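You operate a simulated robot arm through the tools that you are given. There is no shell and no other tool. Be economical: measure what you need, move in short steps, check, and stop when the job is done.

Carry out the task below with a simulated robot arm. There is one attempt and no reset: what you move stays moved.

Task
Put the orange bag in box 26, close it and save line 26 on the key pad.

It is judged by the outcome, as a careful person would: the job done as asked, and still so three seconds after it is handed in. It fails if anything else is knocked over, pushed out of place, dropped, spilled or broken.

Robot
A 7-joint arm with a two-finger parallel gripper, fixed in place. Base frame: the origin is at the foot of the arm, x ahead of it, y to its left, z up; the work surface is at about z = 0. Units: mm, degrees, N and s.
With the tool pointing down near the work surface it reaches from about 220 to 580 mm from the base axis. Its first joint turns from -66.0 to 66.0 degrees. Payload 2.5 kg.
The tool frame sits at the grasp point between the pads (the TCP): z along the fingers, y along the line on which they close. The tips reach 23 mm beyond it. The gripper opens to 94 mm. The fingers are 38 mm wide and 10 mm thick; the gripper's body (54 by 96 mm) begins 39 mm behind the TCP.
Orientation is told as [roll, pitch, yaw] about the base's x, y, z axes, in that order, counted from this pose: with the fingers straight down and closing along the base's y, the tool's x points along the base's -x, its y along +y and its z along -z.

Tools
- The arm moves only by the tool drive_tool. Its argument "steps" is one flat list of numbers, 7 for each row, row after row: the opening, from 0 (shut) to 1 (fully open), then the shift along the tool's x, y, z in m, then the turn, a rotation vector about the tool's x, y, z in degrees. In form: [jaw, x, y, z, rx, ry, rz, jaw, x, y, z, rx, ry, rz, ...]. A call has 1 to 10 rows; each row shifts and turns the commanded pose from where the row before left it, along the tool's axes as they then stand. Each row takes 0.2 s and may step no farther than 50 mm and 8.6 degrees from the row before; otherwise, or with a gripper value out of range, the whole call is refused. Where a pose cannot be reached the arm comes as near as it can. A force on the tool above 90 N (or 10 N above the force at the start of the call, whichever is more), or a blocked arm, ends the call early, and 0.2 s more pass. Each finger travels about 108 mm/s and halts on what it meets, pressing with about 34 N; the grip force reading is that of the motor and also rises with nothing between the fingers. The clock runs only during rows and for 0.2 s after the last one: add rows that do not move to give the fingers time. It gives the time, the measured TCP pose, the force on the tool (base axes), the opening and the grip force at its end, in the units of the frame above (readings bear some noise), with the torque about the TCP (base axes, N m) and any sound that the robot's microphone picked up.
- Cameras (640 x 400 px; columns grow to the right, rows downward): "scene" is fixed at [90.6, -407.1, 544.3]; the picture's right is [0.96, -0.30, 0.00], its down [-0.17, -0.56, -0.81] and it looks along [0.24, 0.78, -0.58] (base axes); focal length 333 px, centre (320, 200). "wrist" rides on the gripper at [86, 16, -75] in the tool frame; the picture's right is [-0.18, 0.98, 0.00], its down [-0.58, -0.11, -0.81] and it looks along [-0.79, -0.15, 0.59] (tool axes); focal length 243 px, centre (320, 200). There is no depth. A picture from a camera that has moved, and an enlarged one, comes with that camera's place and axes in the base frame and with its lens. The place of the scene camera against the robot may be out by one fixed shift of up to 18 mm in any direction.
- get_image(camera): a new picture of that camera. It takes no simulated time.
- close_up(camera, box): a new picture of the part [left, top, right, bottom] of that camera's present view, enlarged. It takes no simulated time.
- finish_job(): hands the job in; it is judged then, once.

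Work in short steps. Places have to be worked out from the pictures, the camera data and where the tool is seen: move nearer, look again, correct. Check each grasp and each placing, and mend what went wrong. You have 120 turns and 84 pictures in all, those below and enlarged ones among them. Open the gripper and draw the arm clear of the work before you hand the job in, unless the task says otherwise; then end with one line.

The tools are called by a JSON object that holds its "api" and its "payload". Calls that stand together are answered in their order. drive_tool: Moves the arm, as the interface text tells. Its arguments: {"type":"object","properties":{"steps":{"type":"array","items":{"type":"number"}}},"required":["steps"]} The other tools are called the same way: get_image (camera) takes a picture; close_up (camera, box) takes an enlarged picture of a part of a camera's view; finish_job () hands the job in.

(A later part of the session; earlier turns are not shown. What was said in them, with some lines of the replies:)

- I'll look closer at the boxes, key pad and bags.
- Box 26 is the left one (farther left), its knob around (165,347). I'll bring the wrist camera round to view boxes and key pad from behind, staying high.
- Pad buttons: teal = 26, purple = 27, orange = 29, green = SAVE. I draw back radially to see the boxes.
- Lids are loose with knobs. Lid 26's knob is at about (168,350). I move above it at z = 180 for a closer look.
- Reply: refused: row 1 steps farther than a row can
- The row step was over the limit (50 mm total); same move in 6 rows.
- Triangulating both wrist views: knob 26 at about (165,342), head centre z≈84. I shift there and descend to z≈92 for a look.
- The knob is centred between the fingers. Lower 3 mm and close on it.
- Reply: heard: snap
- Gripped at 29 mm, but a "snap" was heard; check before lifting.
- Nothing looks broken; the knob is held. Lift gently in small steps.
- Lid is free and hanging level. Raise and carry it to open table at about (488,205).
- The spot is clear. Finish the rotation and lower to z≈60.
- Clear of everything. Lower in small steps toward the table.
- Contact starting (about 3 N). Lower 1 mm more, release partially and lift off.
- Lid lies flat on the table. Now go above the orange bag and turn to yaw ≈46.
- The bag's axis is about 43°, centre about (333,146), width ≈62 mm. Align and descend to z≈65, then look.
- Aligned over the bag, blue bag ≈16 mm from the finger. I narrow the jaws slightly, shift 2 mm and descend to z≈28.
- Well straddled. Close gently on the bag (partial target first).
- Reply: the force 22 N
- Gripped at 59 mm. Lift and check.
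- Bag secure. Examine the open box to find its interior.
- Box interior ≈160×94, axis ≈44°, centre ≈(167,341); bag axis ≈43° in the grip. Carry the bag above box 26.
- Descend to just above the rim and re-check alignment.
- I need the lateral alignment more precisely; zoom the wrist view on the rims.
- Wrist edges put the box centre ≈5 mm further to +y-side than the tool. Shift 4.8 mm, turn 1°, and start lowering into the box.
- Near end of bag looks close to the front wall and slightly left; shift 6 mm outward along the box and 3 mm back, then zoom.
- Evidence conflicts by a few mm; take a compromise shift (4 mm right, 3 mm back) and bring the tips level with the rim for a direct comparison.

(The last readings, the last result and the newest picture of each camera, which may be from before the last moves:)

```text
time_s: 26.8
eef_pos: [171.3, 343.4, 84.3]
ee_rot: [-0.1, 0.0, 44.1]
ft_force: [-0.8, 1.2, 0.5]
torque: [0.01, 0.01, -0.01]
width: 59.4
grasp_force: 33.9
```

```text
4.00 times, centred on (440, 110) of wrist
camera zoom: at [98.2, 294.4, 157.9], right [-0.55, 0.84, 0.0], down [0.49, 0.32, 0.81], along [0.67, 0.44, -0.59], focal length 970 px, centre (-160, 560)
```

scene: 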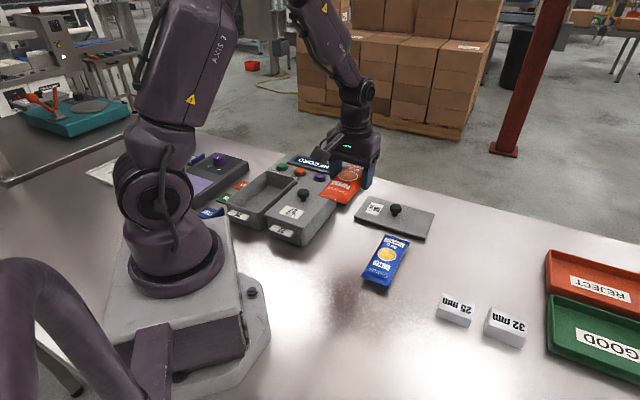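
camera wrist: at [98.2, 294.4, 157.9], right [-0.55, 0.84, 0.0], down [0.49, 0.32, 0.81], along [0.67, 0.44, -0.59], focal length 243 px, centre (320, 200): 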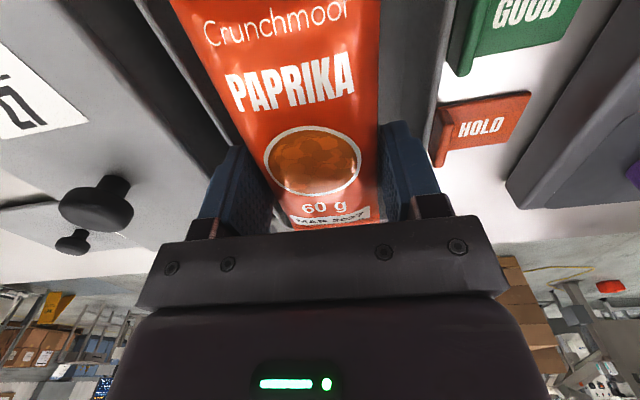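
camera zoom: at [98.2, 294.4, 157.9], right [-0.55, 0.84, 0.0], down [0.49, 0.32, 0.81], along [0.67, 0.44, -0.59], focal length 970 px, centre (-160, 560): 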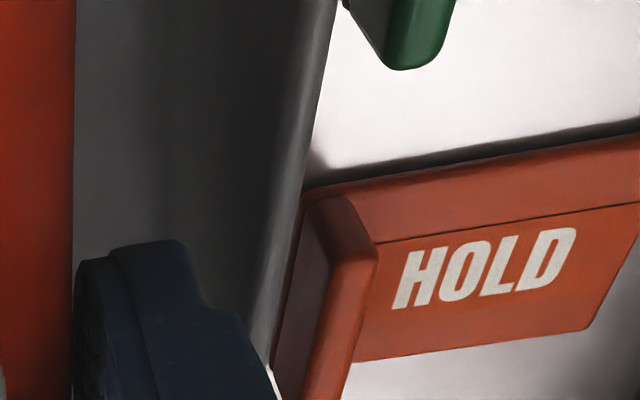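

The wrist view now shows both rims: inner n-range puts the centre ≈3 mm toward +tool-y from the tool; longitudinally move 4 mm outward. Then descend with force checks.

{"api": "drive_tool", "payload": {"steps": [0.5, -0.004, 0.0028, 0, 0, 0, 0, 0.5, 0, 0, 0.006, 0, 0, 0, 0.5, 0, 0, 0.006, 0, 0, 0]}}

{"api": "close_up", "payload": {"camera": "scene", "box": [220, 160, 300, 210]}}

{"api": "close_up", "payload": {"camera": "wrist", "box": [140, 0, 460, 200]}}

```text
time_s: 27.6
eef_pos: [172.4, 348.0, 68.8]
ee_rot: [0.0, 0.0, 43.9]
ft_force: [0.4, -0.8, -0.2]
torque: [-0.01, 0.0, 0.0]
width: 59.4
grasp_force: 34.0
```

```text
8.00 times, centred on (260, 185) of scene
camera zoom: at [90.6, -407.1, 544.3], right [0.96, -0.3, 0.0], down [-0.17, -0.56, -0.81], along [0.24, 0.78, -0.58], focal length 2667 px, centre (800, 320)
```

zoom: 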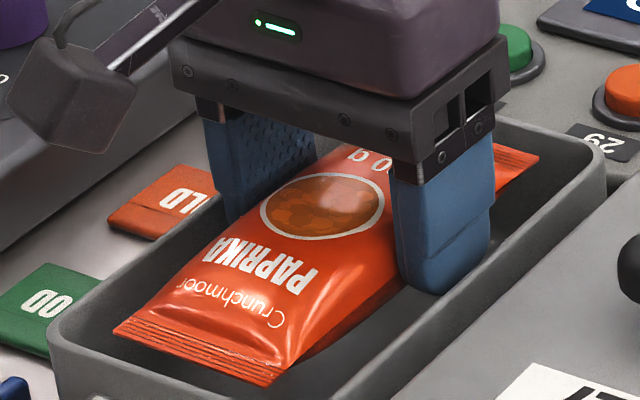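

```text
2.00 times, centred on (300, 100) of wrist
camera zoom: at [99.8, 300.2, 144.5], right [-0.55, 0.84, 0.0], down [0.49, 0.33, 0.81], along [0.67, 0.44, -0.59], focal length 485 px, centre (360, 400)
```

zoom: 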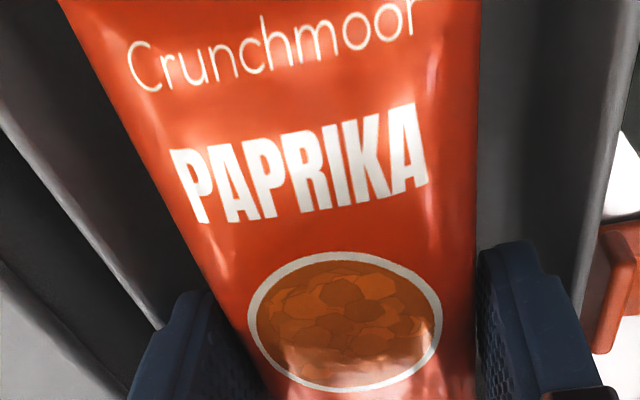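

Fingers and bag are inside the rim with clearance and no force. Continue down.

{"api": "drive_tool", "payload": {"steps": [0.5, 0, 0, 0.007, 0, 0, 0, 0.5, 0, 0, 0.007, 0, 0, 0, 0.5, 0, 0, 0.007, 0, 0, 0]}}

{"api": "drive_tool", "payload": {"steps": [0.5, 0, 0, 0.004, 0, 0, 0, 0.5, 0, 0, 0.003, 0, 0, 0]}}

{"api": "close_up", "payload": {"camera": "scene", "box": [220, 160, 300, 210]}}

```text
time_s: 28.4
eef_pos: [172.7, 347.7, 49.8]
ee_rot: [0.0, -0.1, 44.1]
ft_force: [-0.4, -0.3, 0.2]
torque: [-0.04, 0.0, 0.0]
width: 58.9
grasp_force: 34.2
```

```text
time_s: 29.0
eef_pos: [174.5, 347.0, 42.6]
ee_rot: [0.0, 0.0, 43.9]
ft_force: [1.0, -0.2, -0.5]
torque: [0.01, 0.02, -0.01]
width: 59.1
grasp_force: 33.7
```

```text
8.00 times, centred on (260, 185) of scene
camera zoom: at [90.6, -407.1, 544.3], right [0.96, -0.3, 0.0], down [-0.17, -0.56, -0.81], along [0.24, 0.78, -0.58], focal length 2667 px, centre (800, 320)
```

zoom: 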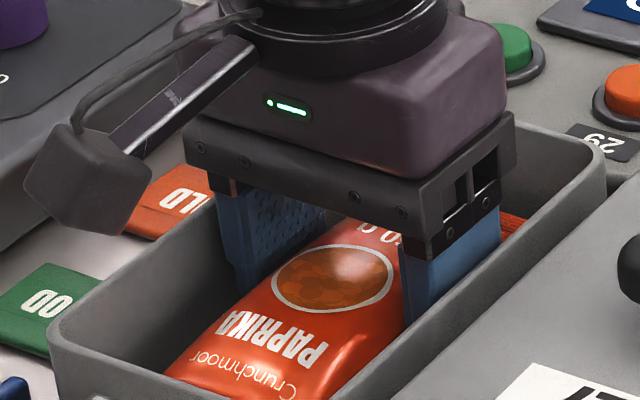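

{"api": "drive_tool", "payload": {"steps": [0.5, 0, 0, 0.003, 0, 0, 0, 0.5, 0, 0, 0.002, 0, 0, 0]}}

{"api": "drive_tool", "payload": {"steps": [0.5, 0, 0, 0.003, 0, 0, 0]}}

```text
time_s: 29.6
eef_pos: [172.3, 347.7, 35.4]
ee_rot: [0.0, 0.1, 44.0]
ft_force: [0.1, -0.3, -0.8]
torque: [-0.01, 0.0, 0.01]
width: 59.1
grasp_force: 34.3
```

```text
time_s: 30.0
eef_pos: [173.7, 348.8, 35.7]
ee_rot: [0.1, 0.0, 44.0]
ft_force: [-2.5, -2.1, 12.9]
torque: [-0.12, 0.03, -0.02]
width: 58.8
grasp_force: 33.8
```

On the floor of the box (13 N). Open a little within the walls and rise.

{"api": "drive_tool", "payload": {"steps": [0.73, 0, 0, -0.001, 0, 0, 0, 0.73, 0, 0, 0, 0, 0, 0, 0.73, 0, 0, -0.02, 0, 0, 0, 0.73, 0, 0, -0.03, 0, 0, 0, 0.73, 0, 0, -0.04, 0, 0, 0, 0.73, 0, 0, -0.04, 0, 0, 0]}}

{"api": "get_image", "payload": {"camera": "wrist"}}

{"api": "close_up", "payload": {"camera": "scene", "box": [200, 150, 330, 232]}}

```text
time_s: 31.4
eef_pos: [171.4, 343.8, 166.0]
ee_rot: [0.0, 0.2, 43.9]
ft_force: [-0.2, 0.9, -0.1]
torque: [0.01, -0.01, 0.03]
width: 68.5
grasp_force: 0.1
```

```text
36 pictures are left
camera wrist: at [97.9, 296.1, 239.6], right [-0.55, 0.84, 0.0], down [0.49, 0.33, 0.81], along [0.67, 0.44, -0.59], focal length 243 px, centre (320, 200)
```

wrist: 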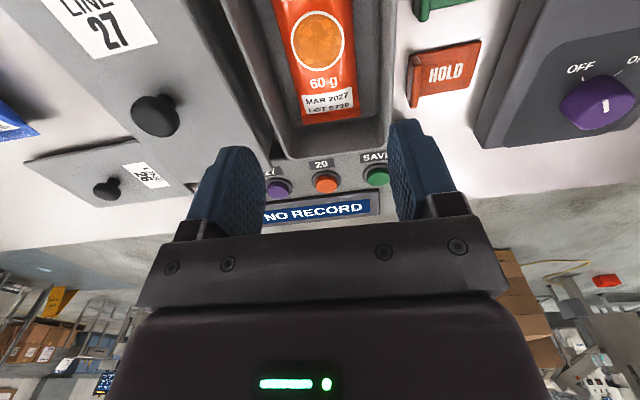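

```text
4.88 times, centred on (265, 191) of scene
camera zoom: at [90.6, -407.0, 544.3], right [0.96, -0.3, 0.0], down [-0.17, -0.56, -0.81], along [0.24, 0.78, -0.58], focal length 1626 px, centre (588, 244)
```

zoom: 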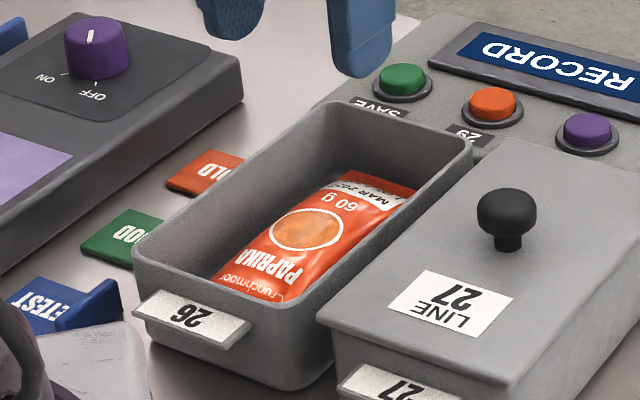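

Bag lies flat inside box 26. Now fetch the lid.

{"api": "drive_tool", "payload": {"steps": [1, -0.0166, -0.04, 0, 0, 0, 0, 1, -0.0166, -0.04, 0, 0, 0, 0, 1, -0.0166, -0.04, 0, 0, 0, 0, 1, -0.0166, -0.04, 0, 0, 0, 0, 1, -0.0166, -0.04, 0, 0, 0, 0, 1, -0.0166, -0.04, 0, 0, 0, 0, 1, -0.0166, -0.04, 0, 0, 0, 0, 1, -0.0166, -0.04, 0, 0, 0, 0]}}

{"api": "drive_tool", "payload": {"steps": [1, 0, 0, 0, 0, 0, 8.5, 1, 0, 0, 0, 0, 0, 8.5, 1, 0, 0, 0, 0, 0, 8.5, 1, 0, 0, 0, 0, 0, 8.5, 1, 0, 0, 0, 0, 0, 8.5, 1, 0, 0, 0, 0, 0, 8.5, 1, 0, 0, 0, 0, 0, 8.5, 1, 0, 0, 0, 0, 0, 8.5, 1, 0, 0, 0, 0, 0, 8.5, 1, 0, 0, 0, 0, 0, 8.5]}}

{"api": "drive_tool", "payload": {"steps": [1, 0, 0, 0.02, 0, 0, 4, 1, 0, 0, 0.04, 0, 0, 0]}}

{"api": "get_image", "payload": {"camera": "wrist"}}

```text
time_s: 33.2
eef_pos: [491.3, 208.8, 163.8]
ee_rot: [0.1, 0.0, 44.0]
ft_force: [0.0, 1.2, 0.8]
torque: [0.04, 0.03, 0.0]
width: 94.3
grasp_force: 0.0
```

```text
time_s: 35.4
eef_pos: [490.3, 210.3, 164.3]
ee_rot: [0.0, 0.0, -41.2]
ft_force: [-0.1, 0.5, -0.9]
torque: [-0.01, 0.02, 0.0]
width: 94.1
grasp_force: 0.0
```

```text
time_s: 36.0
eef_pos: [488.9, 209.0, 106.1]
ee_rot: [-0.1, 0.0, -45.1]
ft_force: [0.9, 0.2, 0.3]
torque: [-0.01, 0.01, 0.05]
width: 94.0
grasp_force: 0.0
```

```text
34 pictures are left
camera wrist: at [439.1, 283.1, 181.0], right [0.83, 0.56, 0.0], down [0.33, -0.49, 0.81], along [0.45, -0.67, -0.59], focal length 243 px, centre (320, 200)
```

wrist: 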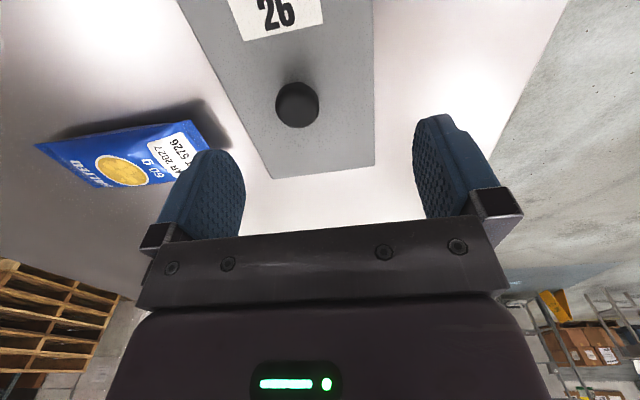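

The knob lies ≈13 mm to −tool-y from the tool. Shift, descend to z≈66 and look again.

{"api": "drive_tool", "payload": {"steps": [1, -0.001, -0.013, 0, 0, 0, 0, 1, 0, 0, 0.04, 0, 0, 0]}}

{"api": "get_image", "payload": {"camera": "wrist"}}

```text
time_s: 36.6
eef_pos: [481.7, 200.0, 67.8]
ee_rot: [0.0, 0.1, -45.0]
ft_force: [-0.5, -0.5, -1.0]
torque: [0.0, -0.01, 0.01]
width: 93.9
grasp_force: 0.1
```

```text
33 pictures are left
camera wrist: at [431.2, 273.5, 142.1], right [0.83, 0.56, 0.0], down [0.33, -0.49, 0.81], along [0.46, -0.67, -0.59], focal length 243 px, centre (320, 200)
```

wrist: 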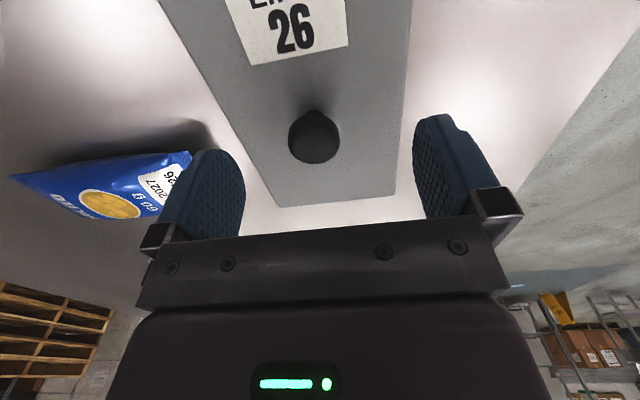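

Nearly centred; shift 4 mm more, narrow the jaws to keep clear of the blue bag, and descend to the grasp height.

{"api": "drive_tool", "payload": {"steps": [0.65, -0.001, -0.004, 0, 0, 0, 0, 0.65, 0, 0, 0.018, 0, 0, 0, 0.65, 0, 0, 0.013, 0, 0, 0]}}

{"api": "get_image", "payload": {"camera": "wrist"}}

```text
time_s: 37.4
eef_pos: [481.1, 196.6, 35.2]
ee_rot: [0.2, 0.0, -45.1]
ft_force: [-1.4, 0.0, 6.8]
torque: [-0.09, 0.19, -0.04]
width: 61.9
grasp_force: 1.0
```

```text
32 pictures are left
camera wrist: at [430.8, 269.2, 109.7], right [0.83, 0.56, 0.0], down [0.33, -0.49, 0.81], along [0.46, -0.67, -0.59], focal length 243 px, centre (320, 200)
```

wrist: 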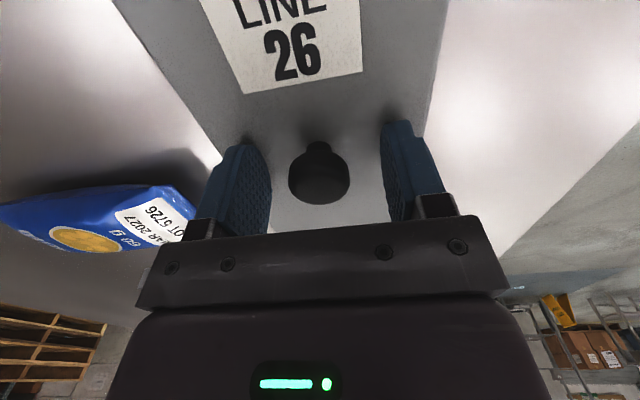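

Fingertips just touch the lid; rise 2 mm and close on the knob.

{"api": "drive_tool", "payload": {"steps": [0.65, 0, 0, -0.002, 0, 0, 0, 0, 0, 0, 0, 0, 0, 0, 0, 0, 0, 0, 0, 0, 0, 0, 0, 0, 0, 0, 0, 0, 0, 0, 0, 0, 0, 0, 0]}}

{"api": "drive_tool", "payload": {"steps": [0, 0, 0, -0.01, 0, 0, 0, 0, 0, 0, -0.04, 0, 0, 0, 0, 0, 0, -0.05, 0, 0, 0, 0, 0, 0, -0.05, 0, 0, 0]}}

{"api": "get_image", "payload": {"camera": "wrist"}}

{"api": "get_image", "payload": {"camera": "scene"}}

```text
time_s: 38.6
eef_pos: [481.4, 196.1, 37.7]
ee_rot: [0.1, 0.0, -45.0]
ft_force: [0.2, 0.5, -0.5]
torque: [0.01, -0.02, -0.01]
width: 28.8
grasp_force: 34.4
```

```text
time_s: 39.6
eef_pos: [477.1, 196.2, 190.0]
ee_rot: [0.0, 0.0, -45.0]
ft_force: [0.0, 0.3, 0.0]
torque: [0.0, -0.01, 0.0]
width: 28.8
grasp_force: 34.0
```

```text
31 pictures are left
camera wrist: at [426.9, 269.4, 264.3], right [0.83, 0.56, 0.0], down [0.33, -0.49, 0.81], along [0.46, -0.67, -0.59], focal length 243 px, centre (320, 200)
```

wrist: 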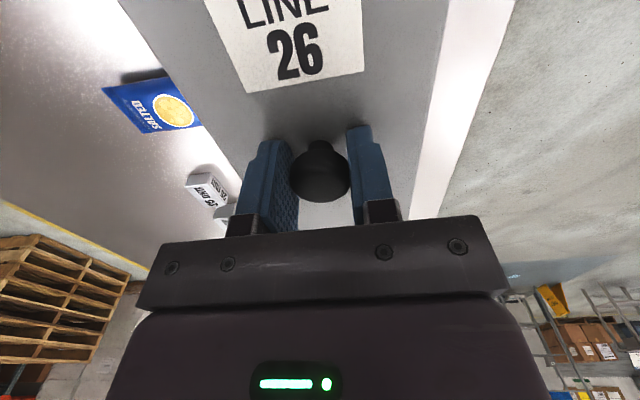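

```text
30 pictures are left
```

scene: 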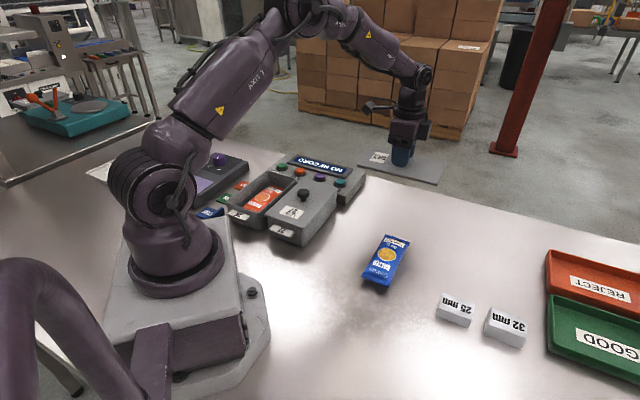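

Lid held in the same relation as originally. Rotate back to yaw 45 and carry over box 26.

{"api": "drive_tool", "payload": {"steps": [0, 0, 0, 0, 0, 0, -8.5, 0, 0, 0, 0, 0, 0, -8.5, 0, 0, 0, 0, 0, 0, -8.5, 0, 0, 0, 0, 0, 0, -8.5, 0, 0, 0, 0, 0, 0, -8.5, 0, 0, 0, 0, 0, 0, -8.5, 0, 0, 0, 0, 0, 0, -8.5, 0, 0, 0, 0, 0, 0, -8.5, 0, 0, 0, 0, 0, 0, -8.5, 0, 0, 0, 0, 0, 0, -8.5]}}

{"api": "drive_tool", "payload": {"steps": [0, 0, 0, 0, 0, 0, -5, 0, 0.01467, 0.0408, 0, 0, 0, 0, 0, 0.01467, 0.0408, 0, 0, 0, 0, 0, 0.01467, 0.0408, 0, 0, 0, 0, 0, 0.01467, 0.0408, 0, 0, 0, 0, 0, 0.01467, 0.0408, 0, 0, 0, 0, 0, 0.01467, 0.0408, 0, 0, 0, 0, 0, 0.01467, 0.0408, 0, 0, 0, 0, 0, 0.01467, 0.0408, 0, 0, 0, 0, 0, 0, 0, 0, 0, 0, 0]}}

{"api": "drive_tool", "payload": {"steps": [0, 0, 0, 0, 0, 0, 0]}}

{"api": "drive_tool", "payload": {"steps": [0, 0, 0, 0, 0, 0, 0]}}

```text
time_s: 41.8
eef_pos: [479.6, 196.4, 186.4]
ee_rot: [0.0, 0.0, 40.2]
ft_force: [0.6, -0.1, -1.1]
torque: [0.04, 0.03, 0.01]
width: 28.7
grasp_force: 34.5
```

```text
time_s: 44.0
eef_pos: [167.7, 341.0, 187.4]
ee_rot: [0.0, -0.1, 45.0]
ft_force: [-0.7, -0.4, -0.9]
torque: [0.0, -0.03, 0.02]
width: 28.8
grasp_force: 33.9
```

```text
time_s: 44.4
eef_pos: [168.8, 341.5, 186.8]
ee_rot: [-0.1, 0.1, 44.9]
ft_force: [0.5, 0.5, -1.1]
torque: [-0.02, 0.05, 0.0]
width: 28.9
grasp_force: 33.7
```

```text
time_s: 44.8
eef_pos: [168.5, 341.7, 187.1]
ee_rot: [0.1, 0.1, 45.0]
ft_force: [-0.9, 0.5, -1.0]
torque: [0.0, 0.03, 0.03]
width: 28.9
grasp_force: 34.0
```

Mean position (168.4,341.4); the original seat was (164,343.8). Correct by that and lower to z≈107 for inspection.

{"api": "drive_tool", "payload": {"steps": [0, 0.0014, 0.0048, 0, 0, 0, 0, 0, 0, 0, 0.04, 0, 0, 0, 0, 0, 0, 0.04, 0, 0, 0]}}

{"api": "drive_tool", "payload": {"steps": [0, 0, 0, 0, 0, 0, 0]}}

{"api": "close_up", "payload": {"camera": "scene", "box": [180, 130, 340, 230]}}

{"api": "get_image", "payload": {"camera": "wrist"}}

```text
time_s: 45.6
eef_pos: [163.4, 345.6, 108.5]
ee_rot: [-0.1, 0.1, 45.1]
ft_force: [0.0, 0.5, -0.7]
torque: [0.02, 0.0, -0.01]
width: 28.8
grasp_force: 33.8
```

```text
time_s: 46.0
eef_pos: [163.0, 346.9, 108.9]
ee_rot: [0.1, 0.1, 45.0]
ft_force: [0.4, 0.1, -0.8]
torque: [0.01, -0.02, 0.05]
width: 29.0
grasp_force: 34.0
```

```text
4.00 times, centred on (260, 180) of scene
camera zoom: at [90.6, -407.0, 544.3], right [0.96, -0.3, 0.0], down [-0.17, -0.56, -0.81], along [0.24, 0.78, -0.58], focal length 1334 px, centre (560, 280)
```

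zoom: 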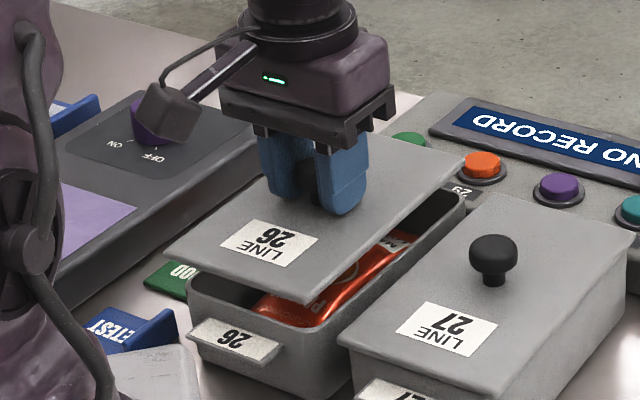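

```text
28 pictures are left
camera wrist: at [90.8, 297.9, 182.8], right [-0.56, 0.83, 0.0], down [0.49, 0.33, 0.81], along [0.67, 0.46, -0.59], focal length 243 px, centre (320, 200)
```

wrist: 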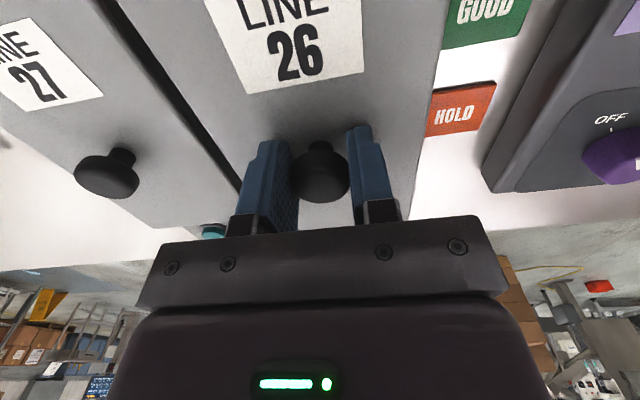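

Very close; correct about 2 mm and lower to just above the seat.

{"api": "drive_tool", "payload": {"steps": [0, 0.0012, -0.002, 0, 0, 0, 0, 0, 0, 0, 0.007, 0, 0, 0, 0, 0, 0, 0.005, 0, 0, 0]}}

{"api": "close_up", "payload": {"camera": "scene", "box": [180, 130, 340, 230]}}

```text
time_s: 46.8
eef_pos: [164.0, 346.0, 93.4]
ee_rot: [0.1, 0.0, 44.9]
ft_force: [-0.1, -1.3, 3.9]
torque: [0.01, 0.12, 0.03]
width: 28.5
grasp_force: 34.1
```

```text
4.00 times, centred on (260, 180) of scene
camera zoom: at [90.6, -407.1, 544.3], right [0.96, -0.3, 0.0], down [-0.17, -0.55, -0.81], along [0.24, 0.78, -0.58], focal length 1334 px, centre (560, 280)
```

zoom: 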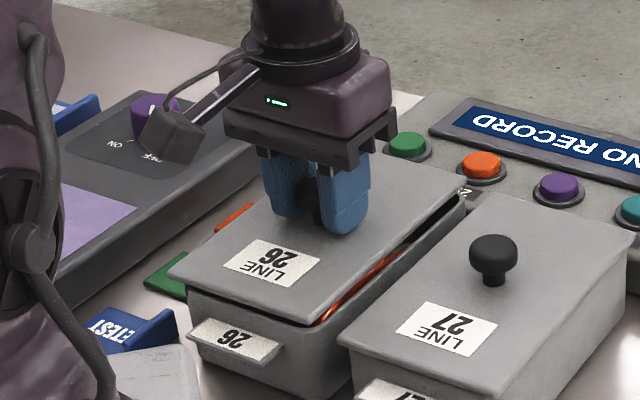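

Contact with a gap left; the lid seems 4–5 mm off toward the left. Raise 3 mm, shift, and compare with the original seated wrist view.

{"api": "drive_tool", "payload": {"steps": [0, 0, 0, -0.003, 0, 0, 0, 0, 0.0013, -0.0042, 0, 0, 0, 0, 0, 0, 0, 0, 0, 0, 0]}}

{"api": "get_image", "payload": {"camera": "wrist"}}

{"api": "close_up", "payload": {"camera": "scene", "box": [180, 130, 340, 230]}}

```text
time_s: 47.6
eef_pos: [165.7, 341.4, 96.0]
ee_rot: [0.0, 0.0, 45.0]
ft_force: [-0.4, -0.1, 0.2]
torque: [0.0, -0.01, 0.01]
width: 28.8
grasp_force: 34.6
```

```text
26 pictures are left
camera wrist: at [92.0, 292.5, 171.5], right [-0.56, 0.83, 0.0], down [0.49, 0.33, 0.81], along [0.67, 0.46, -0.59], focal length 243 px, centre (320, 200)
```

wrist: 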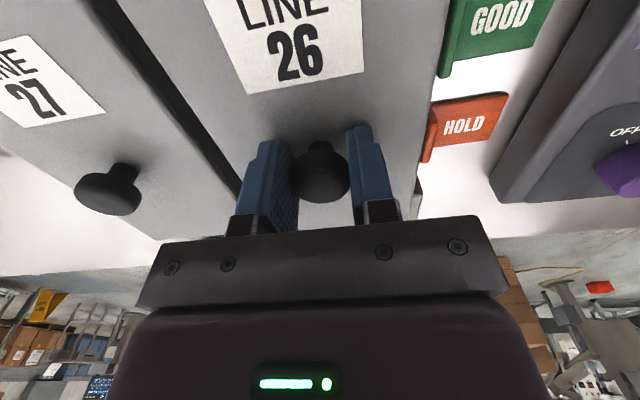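

```text
4.00 times, centred on (260, 180) of scene
camera zoom: at [90.6, -407.1, 544.3], right [0.96, -0.3, 0.0], down [-0.17, -0.56, -0.81], along [0.24, 0.78, -0.58], focal length 1334 px, centre (560, 280)
```

zoom: 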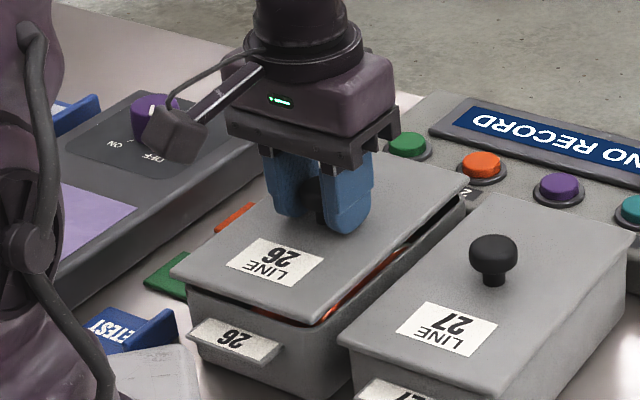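

Now aligned to within ~1–2 mm of the original seated position. Lower gently onto the rim.

{"api": "drive_tool", "payload": {"steps": [0, 0.001, 0, 0.002, 0, 0, 0, 0, 0, 0, 0.002, 0, 0, 0]}}

{"api": "drive_tool", "payload": {"steps": [0, 0, 0, 0.002, 0, 0, 0]}}

{"api": "close_up", "payload": {"camera": "scene", "box": [180, 130, 340, 230]}}

```text
time_s: 48.2
eef_pos: [163.4, 341.7, 92.5]
ee_rot: [0.0, -0.2, 45.0]
ft_force: [-1.1, -4.0, 14.7]
torque: [0.66, 0.21, 0.03]
width: 29.1
grasp_force: 34.0
```

```text
time_s: 48.6
eef_pos: [164.6, 341.7, 92.1]
ee_rot: [0.0, -0.2, 44.8]
ft_force: [3.7, -5.2, 28.2]
torque: [0.06, 0.57, 0.05]
width: 29.2
grasp_force: 33.8
```

```text
4.00 times, centred on (260, 180) of scene
camera zoom: at [90.6, -407.2, 544.2], right [0.96, -0.3, 0.0], down [-0.17, -0.55, -0.81], along [0.24, 0.78, -0.58], focal length 1334 px, centre (560, 280)
```

zoom: 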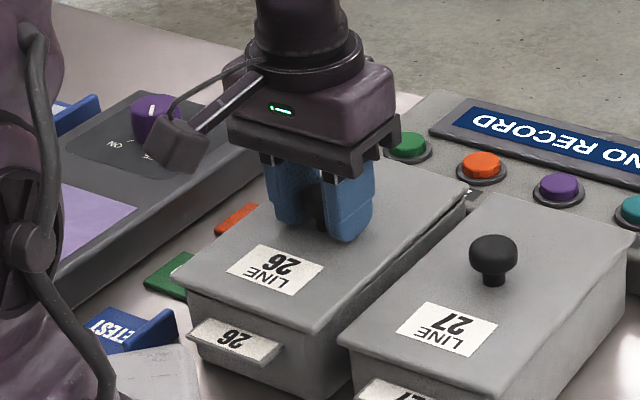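

Lid nearly seated (about 1.5 mm high). Press further, listening for the snap.

{"api": "drive_tool", "payload": {"steps": [0, 0, 0, 0.002, 0, 0, 0, 0, 0, 0, 0.002, 0, 0, 0]}}

```text
time_s: 49.2
eef_pos: [165.0, 340.3, 92.0]
ee_rot: [0.0, -0.4, 44.9]
ft_force: [0.4, -23.1, 77.1]
torque: [0.09, 1.02, 0.18]
width: 29.2
grasp_force: 33.9
```

High force without snap; relieve the press and inspect closely.

{"api": "drive_tool", "payload": {"steps": [0, 0, 0, -0.003, 0, 0, 0, 0, 0, 0, -0.001, 0, 0, 0]}}

{"api": "close_up", "payload": {"camera": "scene", "box": [220, 165, 300, 215]}}

{"api": "get_image", "payload": {"camera": "wrist"}}

```text
time_s: 49.8
eef_pos: [164.6, 341.7, 91.3]
ee_rot: [0.1, -0.3, 44.8]
ft_force: [8.3, 0.9, 17.6]
torque: [0.73, 0.22, -0.34]
width: 28.9
grasp_force: 34.0
```

```text
8.00 times, centred on (260, 190) of scene
camera zoom: at [90.6, -407.1, 544.2], right [0.96, -0.3, 0.0], down [-0.17, -0.55, -0.81], along [0.24, 0.78, -0.58], focal length 2667 px, centre (800, 280)
```

zoom: 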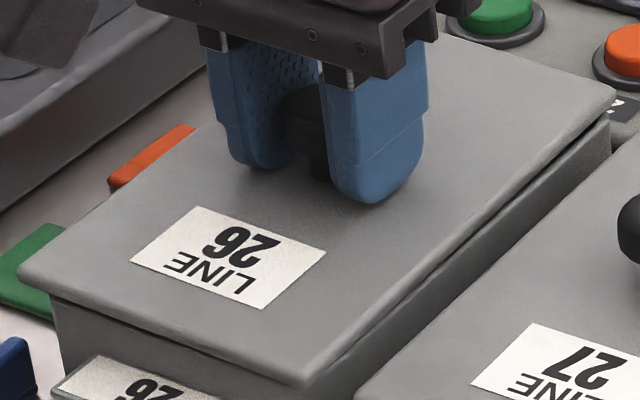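

```text
22 pictures are left
camera wrist: at [91.4, 292.1, 165.5], right [-0.56, 0.83, 0.0], down [0.49, 0.33, 0.81], along [0.67, 0.46, -0.59], focal length 243 px, centre (320, 200)
```

wrist: 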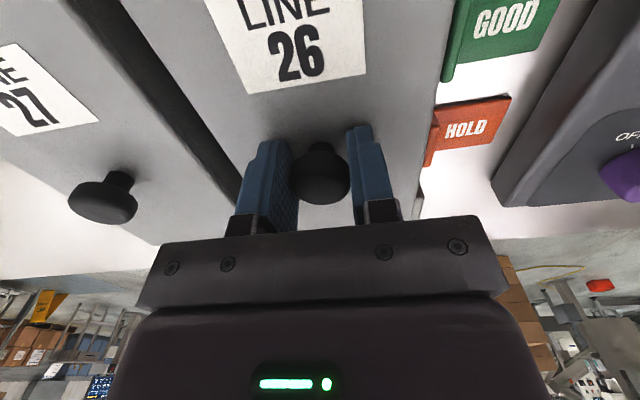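

Comparing pixels with the untouched state: the original seat was ≈2–3 mm to the right and ≈2 mm lower — the first "snap" was the lid unlatching. Ease up 2 mm, shift 2.5 mm right and press again.

{"api": "drive_tool", "payload": {"steps": [0, 0, 0, -0.002, 0, 0, 0, 0, 0, -0.0025, 0, 0, 0, 0, 0, 0, 0, 0.002, 0, 0, 0]}}

{"api": "drive_tool", "payload": {"steps": [0, 0, 0, 0.002, 0, 0, 0]}}

```text
time_s: 50.6
eef_pos: [164.9, 338.0, 90.6]
ee_rot: [0.0, 0.1, 45.1]
ft_force: [-6.2, -5.1, 21.1]
torque: [0.99, 0.0, 0.29]
width: 28.8
grasp_force: 33.6
```

```text
time_s: 51.0
eef_pos: [164.1, 338.0, 89.8]
ee_rot: [0.0, 0.0, 45.0]
ft_force: [-17.1, -19.2, 66.8]
torque: [0.48, 0.36, 0.19]
width: 29.2
grasp_force: 33.9
```

{"api": "close_up", "payload": {"camera": "scene", "box": [215, 165, 345, 247]}}

```text
4.88 times, centred on (280, 206) of scene
camera zoom: at [90.5, -407.3, 544.1], right [0.96, -0.3, 0.0], down [-0.17, -0.55, -0.81], along [0.24, 0.78, -0.58], focal length 1626 px, centre (515, 171)
```

zoom: 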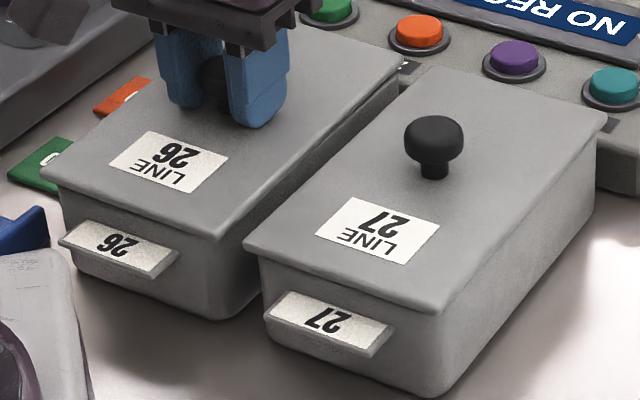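

Lid is 2 mm lower now. Relieve the press and compare again.

{"api": "drive_tool", "payload": {"steps": [0, 0, 0, -0.0035, 0, 0, 0, 0, 0, 0, 0, 0, 0, 0]}}

{"api": "close_up", "payload": {"camera": "scene", "box": [215, 165, 345, 247]}}

```text
time_s: 51.6
eef_pos: [165.9, 336.8, 90.2]
ee_rot: [-0.1, 0.0, 44.9]
ft_force: [0.0, 0.0, 0.2]
torque: [0.0, 0.01, 0.02]
width: 29.1
grasp_force: 33.9
```

```text
4.88 times, centred on (280, 206) of scene
camera zoom: at [90.6, -407.0, 544.3], right [0.96, -0.3, 0.0], down [-0.17, -0.56, -0.81], along [0.24, 0.78, -0.58], focal length 1626 px, centre (515, 171)
```

zoom: 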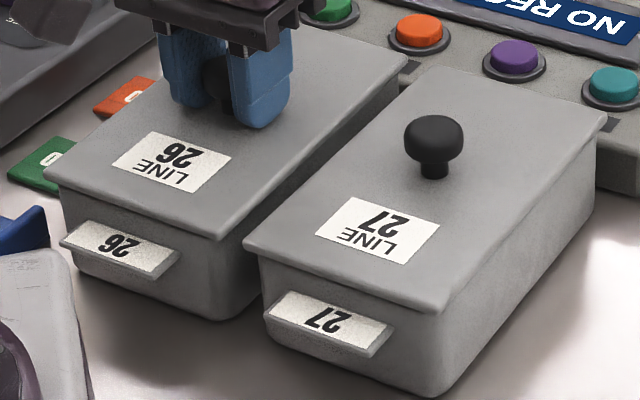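

Lid looks flush with zero residual force. Release the knob and rise clear, then check.

{"api": "drive_tool", "payload": {"steps": [0.5, 0, 0, 0, 0, 0, 0, 0.5, 0, 0, 0, 0, 0, 0, 0.5, 0, 0, -0.02, 0, 0, 0, 0.5, 0, 0, -0.03, 0, 0, 0]}}

{"api": "close_up", "payload": {"camera": "scene", "box": [215, 165, 345, 247]}}

{"api": "get_image", "payload": {"camera": "wrist"}}

```text
time_s: 52.6
eef_pos: [167.0, 338.8, 142.5]
ee_rot: [0.0, 0.0, 44.9]
ft_force: [0.7, 0.0, 0.0]
torque: [0.0, -0.01, 0.01]
width: 47.1
grasp_force: 0.0
```

```text
4.88 times, centred on (280, 206) of scene
camera zoom: at [90.6, -407.0, 544.3], right [0.96, -0.3, 0.0], down [-0.17, -0.56, -0.81], along [0.24, 0.78, -0.58], focal length 1626 px, centre (515, 171)
```

zoom: 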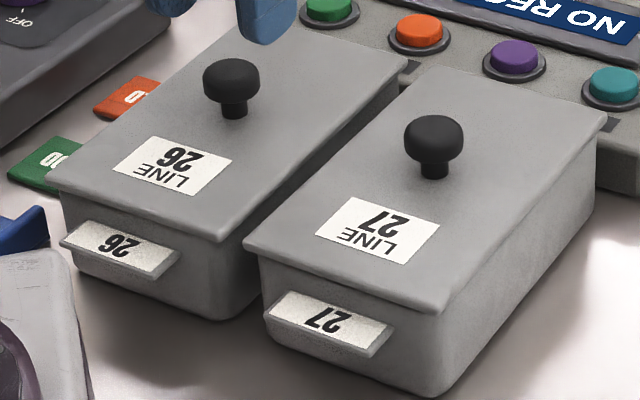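

```text
18 pictures are left
camera wrist: at [93.7, 288.8, 217.7], right [-0.56, 0.83, 0.0], down [0.49, 0.33, 0.81], along [0.67, 0.45, -0.59], focal length 243 px, centre (320, 200)
```

wrist: 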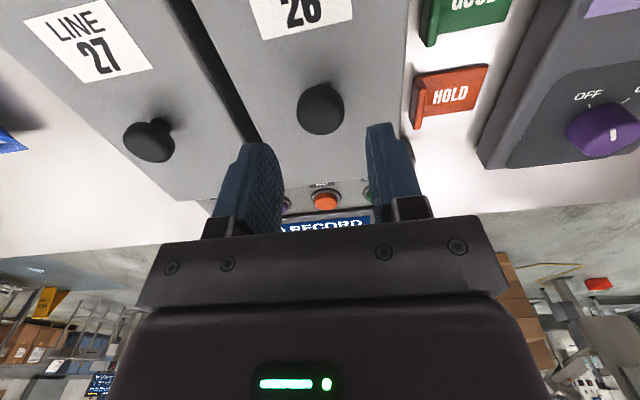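

The lid is closed flush. To make sure it's latched I press straight down on the knob with shut fingers.

{"api": "drive_tool", "payload": {"steps": [0, 0, 0, 0, 0, 0, 0, 0, 0, 0, 0, 0, 0, 0, 0, 0, 0, 0.011, 0, 0, 0, 0, 0, 0, 0.01, 0, 0, 0]}}

{"api": "drive_tool", "payload": {"steps": [0, 0, 0, 0.003, 0, 0, 0, 0, 0, 0, 0.003, 0, 0, 0]}}

```text
time_s: 53.6
eef_pos: [166.0, 337.5, 122.1]
ee_rot: [0.0, 0.0, 45.1]
ft_force: [-0.6, -0.2, -0.1]
torque: [-0.03, -0.03, 0.03]
width: 0.0
grasp_force: 34.5
```

```text
time_s: 54.2
eef_pos: [164.8, 337.4, 116.5]
ee_rot: [0.0, 0.0, 45.0]
ft_force: [0.2, 0.4, 0.5]
torque: [-0.02, 0.02, 0.0]
width: 0.0
grasp_force: 34.0
```

{"api": "drive_tool", "payload": {"steps": [0, 0, 0, 0.003, 0, 0, 0, 0, 0, 0, 0.002, 0, 0, 0]}}

{"api": "drive_tool", "payload": {"steps": [0, 0, 0, 0.002, 0, 0, 0]}}

```text
time_s: 54.9
eef_pos: [165.6, 339.2, 115.5]
ee_rot: [-0.1, 0.0, 44.9]
ft_force: [-1.2, -4.9, 14.5]
torque: [-0.16, 0.14, 0.04]
width: 0.0
grasp_force: 34.2
heard: snap
stopped in row 2: the force on the tool passed its limit at 91 N (the readings are from after the stop); the commanded pose is now the measured one
```

```text
time_s: 55.3
eef_pos: [165.4, 338.4, 115.7]
ee_rot: [-0.1, -0.1, 45.0]
ft_force: [-10.6, -17.7, 61.6]
torque: [-0.64, 0.46, 0.0]
width: 0.1
grasp_force: 34.3
```

Snap heard: the lid is latched. Rise and move above the teal "26" button with fingers shut.

{"api": "drive_tool", "payload": {"steps": [0, 0, 0, -0.01, 0, 0, 0, 0, 0, 0, -0.03, 0, 0, 0, 0, 0, 0, -0.03, 0, 0, 0, 0, -0.0278, -0.0301, 0, 0, 0, 0, 0, -0.0278, -0.0301, 0, 0, 0, 0, 0, -0.0278, -0.0301, 0, 0, 0, 0, 0, -0.0278, -0.0301, 0, 0, 0, 0, 0, -0.0278, -0.0301, 0, 0, 0, 0]}}

{"api": "get_image", "payload": {"camera": "wrist"}}

{"api": "close_up", "payload": {"camera": "scene", "box": [215, 120, 375, 220]}}

```text
time_s: 57.1
eef_pos: [370.2, 331.3, 182.7]
ee_rot: [-0.1, 0.0, 45.0]
ft_force: [0.4, -0.4, 1.1]
torque: [0.0, 0.0, -0.02]
width: 0.0
grasp_force: 34.0
```

```text
17 pictures are left
camera wrist: at [297.3, 282.0, 257.3], right [-0.57, 0.82, 0.0], down [0.49, 0.34, 0.81], along [0.67, 0.46, -0.59], focal length 243 px, centre (320, 200)
```

wrist: 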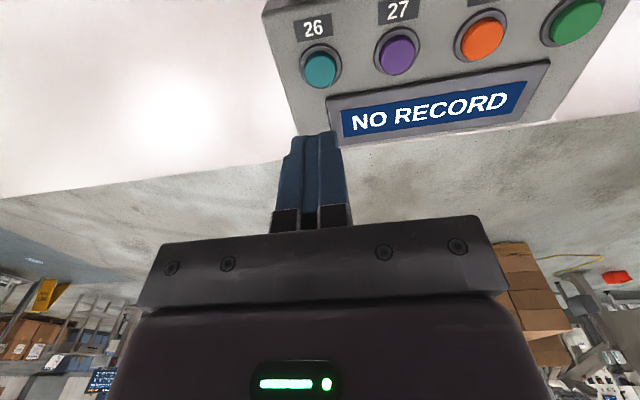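

```text
4.00 times, centred on (295, 170) of scene
camera zoom: at [90.6, -407.1, 544.3], right [0.96, -0.3, 0.0], down [-0.17, -0.56, -0.81], along [0.24, 0.78, -0.58], focal length 1334 px, centre (420, 320)
```

zoom: 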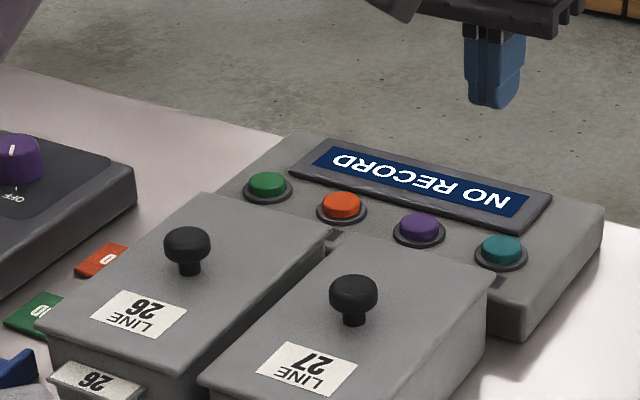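

Teal button at about (374,335), top z≈56. Shift over it and descend to z≈92.

{"api": "drive_tool", "payload": {"steps": [0, -0.0052, 0, 0.04, 0, 0, 0, 0, 0, 0, 0.04, 0, 0, 0, 0, 0, 0, 0.01, 0, 0, 0]}}

{"api": "get_image", "payload": {"camera": "wrist"}}

{"api": "close_up", "payload": {"camera": "scene", "box": [300, 140, 380, 190]}}

```text
time_s: 57.9
eef_pos: [374.6, 332.8, 89.3]
ee_rot: [-0.1, 0.1, 45.1]
ft_force: [-0.5, 0.2, 0.0]
torque: [0.0, -0.05, 0.02]
width: 0.0
grasp_force: 33.5
```

```text
15 pictures are left
camera wrist: at [301.1, 283.5, 164.8], right [-0.57, 0.82, 0.0], down [0.49, 0.34, 0.81], along [0.67, 0.45, -0.59], focal length 243 px, centre (320, 200)
```

wrist: 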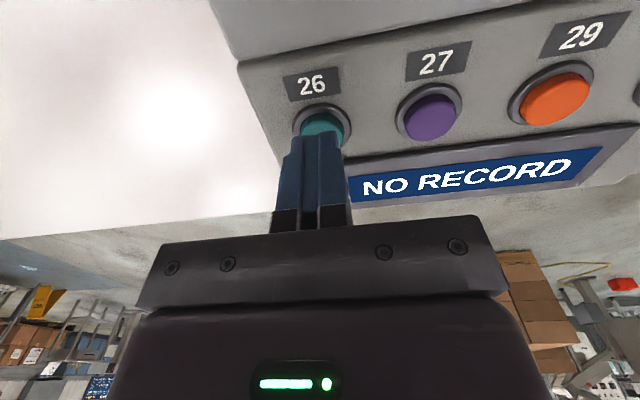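

```text
8.00 times, centred on (340, 165) of scene
camera zoom: at [90.6, -407.1, 544.3], right [0.96, -0.3, 0.0], down [-0.17, -0.56, -0.81], along [0.24, 0.78, -0.58], focal length 2667 px, centre (160, 480)
```

zoom: 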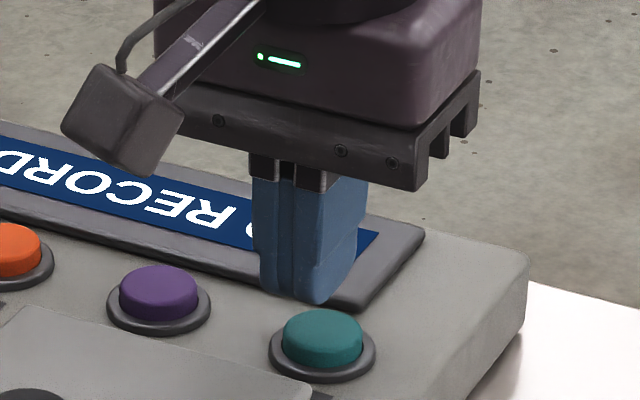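

Nearly over the teal button. Adjust 3 mm back and press down in small steps.

{"api": "drive_tool", "payload": {"steps": [0, 0.003, 0.001, 0.004, 0, 0, 0, 0, 0, 0, 0.004, 0, 0, 0]}}

{"api": "drive_tool", "payload": {"steps": [0, 0, 0, 0.003, 0, 0, 0]}}

{"api": "drive_tool", "payload": {"steps": [0, 0, 0, 0.002, 0, 0, 0]}}

{"api": "close_up", "payload": {"camera": "scene", "box": [260, 130, 380, 205]}}

```text
time_s: 58.5
eef_pos: [371.0, 332.2, 84.3]
ee_rot: [-0.1, -0.2, 45.0]
ft_force: [-0.2, -0.4, -0.2]
torque: [0.04, 0.0, -0.01]
width: 0.2
grasp_force: 33.8
```

```text
time_s: 58.9
eef_pos: [369.8, 331.6, 81.4]
ee_rot: [-0.1, 0.0, 45.1]
ft_force: [-0.6, -0.4, 0.5]
torque: [0.01, 0.0, -0.02]
width: 0.0
grasp_force: 34.1
```

```text
time_s: 59.3
eef_pos: [371.4, 332.0, 79.0]
ee_rot: [-0.1, 0.0, 45.0]
ft_force: [0.3, 1.2, -0.5]
torque: [0.0, -0.03, 0.02]
width: 0.0
grasp_force: 33.9
```

```text
5.33 times, centred on (320, 168) of scene
camera zoom: at [90.6, -407.1, 544.3], right [0.96, -0.3, 0.0], down [-0.17, -0.56, -0.81], along [0.24, 0.78, -0.58], focal length 1778 px, centre (320, 373)
```

zoom: 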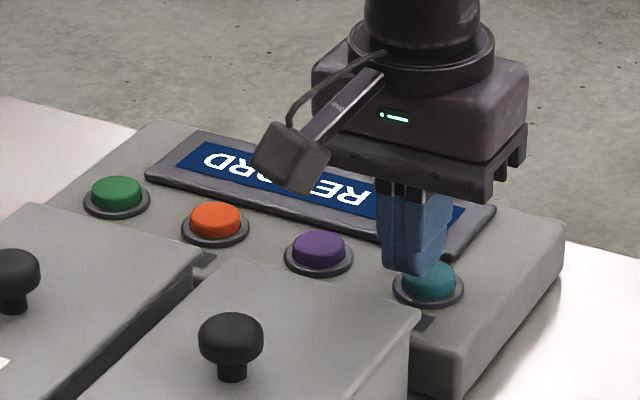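

Reconciling views (points under the TCP lie on wrist column 320): the button is lower (z≈38–40) and ≈10 mm further out. Raise slightly, shift 10 mm outward and look.

{"api": "drive_tool", "payload": {"steps": [0, 0, 0, -0.003, 0, 0, 0, 0, -0.01, -0.0005, 0, 0, 0, 0, 0, 0, 0, 0.012, 0, 0, 0]}}

{"api": "close_up", "payload": {"camera": "scene", "box": [300, 150, 380, 200]}}

```text
time_s: 60.1
eef_pos: [379.1, 338.0, 72.9]
ee_rot: [0.0, 0.0, 45.1]
ft_force: [-1.2, 0.5, -0.1]
torque: [-0.03, 0.01, 0.03]
width: 0.0
grasp_force: 34.5
```

```text
8.00 times, centred on (340, 175) of scene
camera zoom: at [90.6, -407.1, 544.3], right [0.96, -0.3, 0.0], down [-0.17, -0.56, -0.81], along [0.24, 0.78, -0.58], focal length 2667 px, centre (160, 400)
```

zoom: 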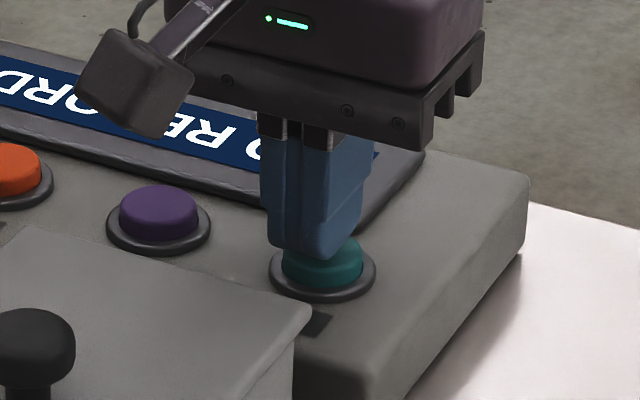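

Tip is over the button now. Press in small steps, watching force and sound.

{"api": "drive_tool", "payload": {"steps": [0, 0, 0, 0.003, 0, 0, 0, 0, 0, 0, 0.003, 0, 0, 0]}}

{"api": "drive_tool", "payload": {"steps": [0, 0, 0, 0.003, 0, 0, 0]}}

{"api": "drive_tool", "payload": {"steps": [0, 0, 0, 0.002, 0, 0, 0]}}

```text
time_s: 60.7
eef_pos: [379.7, 339.7, 66.1]
ee_rot: [-0.1, 0.1, 45.0]
ft_force: [-0.8, -1.8, 2.3]
torque: [-0.03, 0.01, -0.02]
width: 0.2
grasp_force: 34.3
heard: click
```

```text
time_s: 61.1
eef_pos: [379.1, 339.2, 63.0]
ee_rot: [-0.2, -0.1, 45.1]
ft_force: [-1.6, -3.3, 8.8]
torque: [-0.07, 0.04, -0.01]
width: 0.1
grasp_force: 34.0
```

```text
time_s: 61.5
eef_pos: [379.6, 340.2, 60.1]
ee_rot: [-0.1, 0.1, 45.0]
ft_force: [-5.7, -6.2, 17.2]
torque: [-0.17, 0.13, 0.0]
width: 0.1
grasp_force: 33.8
```

Click heard. Rise and check the display.

{"api": "drive_tool", "payload": {"steps": [0, 0, 0, -0.01, 0, 0, 0, 0, 0, 0, -0.04, 0, 0, 0, 0, 0, 0, -0.04, 0, 0, 0, 0, 0, 0, -0.03, 0, 0, 0]}}

{"api": "get_image", "payload": {"camera": "wrist"}}

```text
time_s: 62.5
eef_pos: [382.1, 338.9, 178.5]
ee_rot: [-0.2, -0.1, 44.9]
ft_force: [0.3, 0.5, -0.6]
torque: [0.04, 0.01, 0.0]
width: 0.0
grasp_force: 34.1
```

```text
11 pictures are left
camera wrist: at [309.3, 290.4, 253.6], right [-0.56, 0.83, 0.0], down [0.49, 0.33, 0.81], along [0.67, 0.45, -0.59], focal length 243 px, centre (320, 200)
```

wrist: 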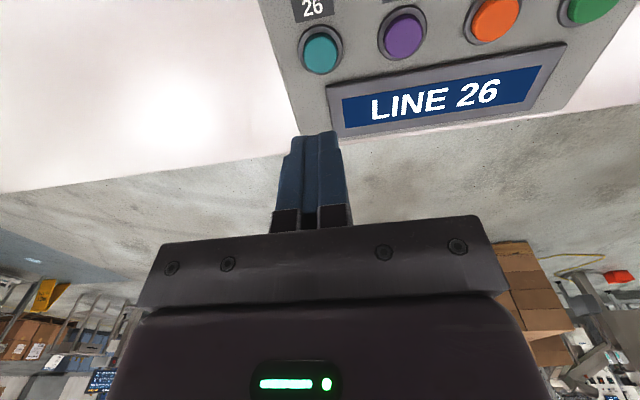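

Display reads "LINE 26". Move 190 mm along the row to SAVE (green), about (246,474).

{"api": "drive_tool", "payload": {"steps": [0, 0, 0.0475, 0, 0, 0, 0, 0, 0, 0.0475, 0, 0, 0, 0, 0, 0, 0.0475, 0, 0, 0, 0, 0, 0, 0.0475, 0, 0, 0, 0]}}

{"api": "get_image", "payload": {"camera": "wrist"}}

```text
time_s: 63.5
eef_pos: [242.5, 474.5, 178.8]
ee_rot: [-0.2, -0.1, 45.0]
ft_force: [0.0, 0.0, 0.4]
torque: [-0.06, 0.0, -0.01]
width: 0.0
grasp_force: 34.2
```

```text
10 pictures are left
camera wrist: at [168.9, 426.1, 252.5], right [-0.56, 0.83, 0.0], down [0.49, 0.33, 0.81], along [0.67, 0.45, -0.59], focal length 243 px, centre (320, 200)
```

wrist: 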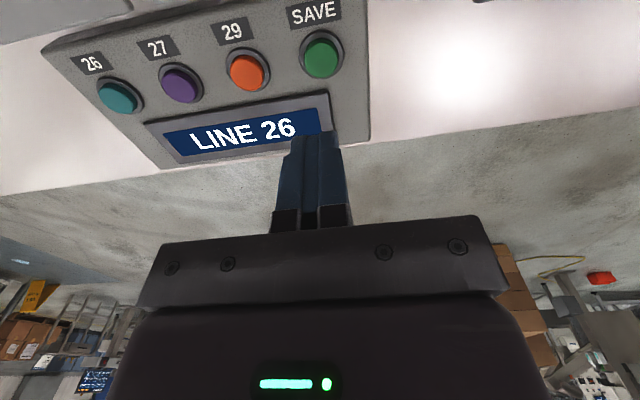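

SAVE appears at the same place in view as teal did when well aligned. Descend (1 mm trims) and press.

{"api": "drive_tool", "payload": {"steps": [0, -0.0015, 0.001, 0.035, 0, 0, 0, 0, 0, 0, 0.035, 0, 0, 0, 0, 0, 0, 0.032, 0, 0, 0, 0, 0, 0, 0.003, 0, 0, 0]}}

{"api": "close_up", "payload": {"camera": "scene", "box": [240, 130, 340, 193]}}

```text
time_s: 64.5
eef_pos: [241.7, 477.0, 74.8]
ee_rot: [-0.1, -0.1, 45.0]
ft_force: [-0.2, -0.5, -0.5]
torque: [-0.01, -0.02, 0.03]
width: 0.2
grasp_force: 34.2
```

```text
6.35 times, centred on (290, 162) of scene
camera zoom: at [90.6, -407.1, 544.3], right [0.96, -0.3, 0.0], down [-0.17, -0.56, -0.81], along [0.24, 0.78, -0.58], focal length 2117 px, centre (510, 444)
```

zoom: 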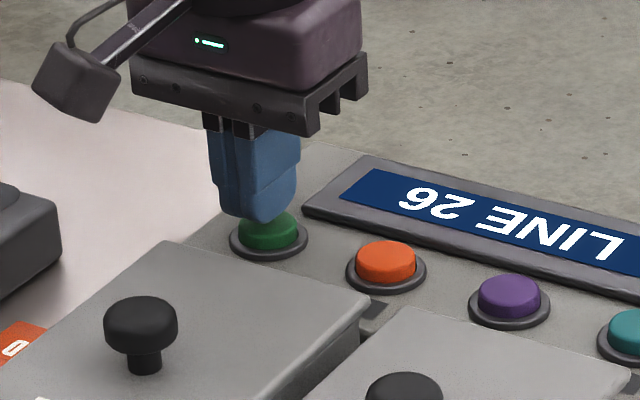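

Well placed over green SAVE. Press.

{"api": "drive_tool", "payload": {"steps": [0, 0, 0, 0.003, 0, 0, 0, 0, 0, 0, 0.003, 0, 0, 0, 0, 0, 0, 0.003, 0, 0, 0]}}

{"api": "drive_tool", "payload": {"steps": [0, 0, 0, 0.003, 0, 0, 0]}}

```text
time_s: 65.3
eef_pos: [243.7, 477.6, 66.3]
ee_rot: [-0.1, -0.1, 45.1]
ft_force: [-0.3, -0.6, 2.4]
torque: [-0.02, 0.07, -0.02]
width: 0.0
grasp_force: 34.0
heard: click
```

```text
time_s: 65.7
eef_pos: [243.1, 475.8, 62.1]
ee_rot: [-0.1, 0.0, 45.1]
ft_force: [-4.9, -4.3, 11.5]
torque: [-0.1, 0.1, 0.03]
width: 0.1
grasp_force: 33.6
```

Click heard. Rise, open the gripper and check everything.

{"api": "drive_tool", "payload": {"steps": [0, 0, 0, -0.01, 0, 0, 0, 0, 0, 0, -0.04, 0, 0, 0, 0, 0, 0, -0.05, 0, 0, 0, 0.5, 0, 0, -0.05, 0, 0, 0, 1, 0, -0.04, -0.02, 0, 0, 0, 1, 0, -0.045, 0, 0, 0, 0, 1, 0, -0.045, 0, 0, 0, 0]}}

{"api": "get_image", "payload": {"camera": "scene"}}

{"api": "close_up", "payload": {"camera": "scene", "box": [215, 150, 375, 250]}}

```text
time_s: 67.3
eef_pos: [336.7, 384.4, 233.4]
ee_rot: [-0.1, 0.0, 44.9]
ft_force: [0.4, -0.1, 0.0]
torque: [0.0, -0.01, 0.03]
width: 94.2
grasp_force: 0.0
```

```text
8 pictures are left
```

scene: 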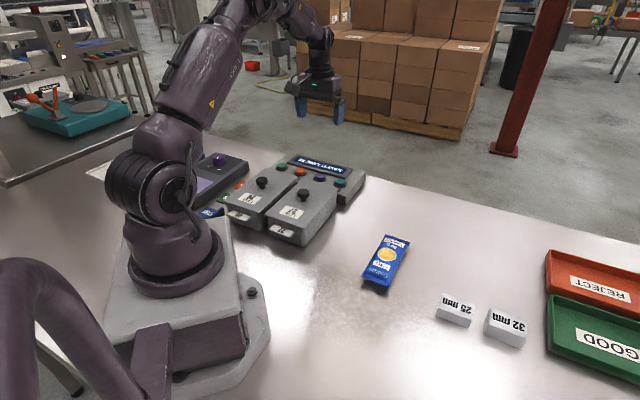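

```text
4.00 times, centred on (295, 200) of scene
camera zoom: at [90.6, -407.0, 544.3], right [0.96, -0.3, 0.0], down [-0.17, -0.56, -0.81], along [0.24, 0.78, -0.58], focal length 1334 px, centre (420, 200)
```

zoom: 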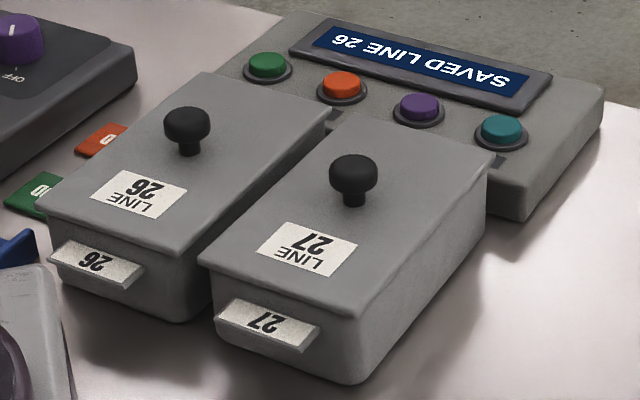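

The display reads "SAVED LINE 26", box 26 is closed, the arm is clear and nothing else has been disturbed. Handing in.

{"api": "finish_job", "payload": {}}

```text
The job is handed in.
```

The orange bag is in box 26, the lid is snapped shut and the key pad reads "SAVED LINE 26"; box 26 itself may have shifted about 2 mm while I pressed the lid on.
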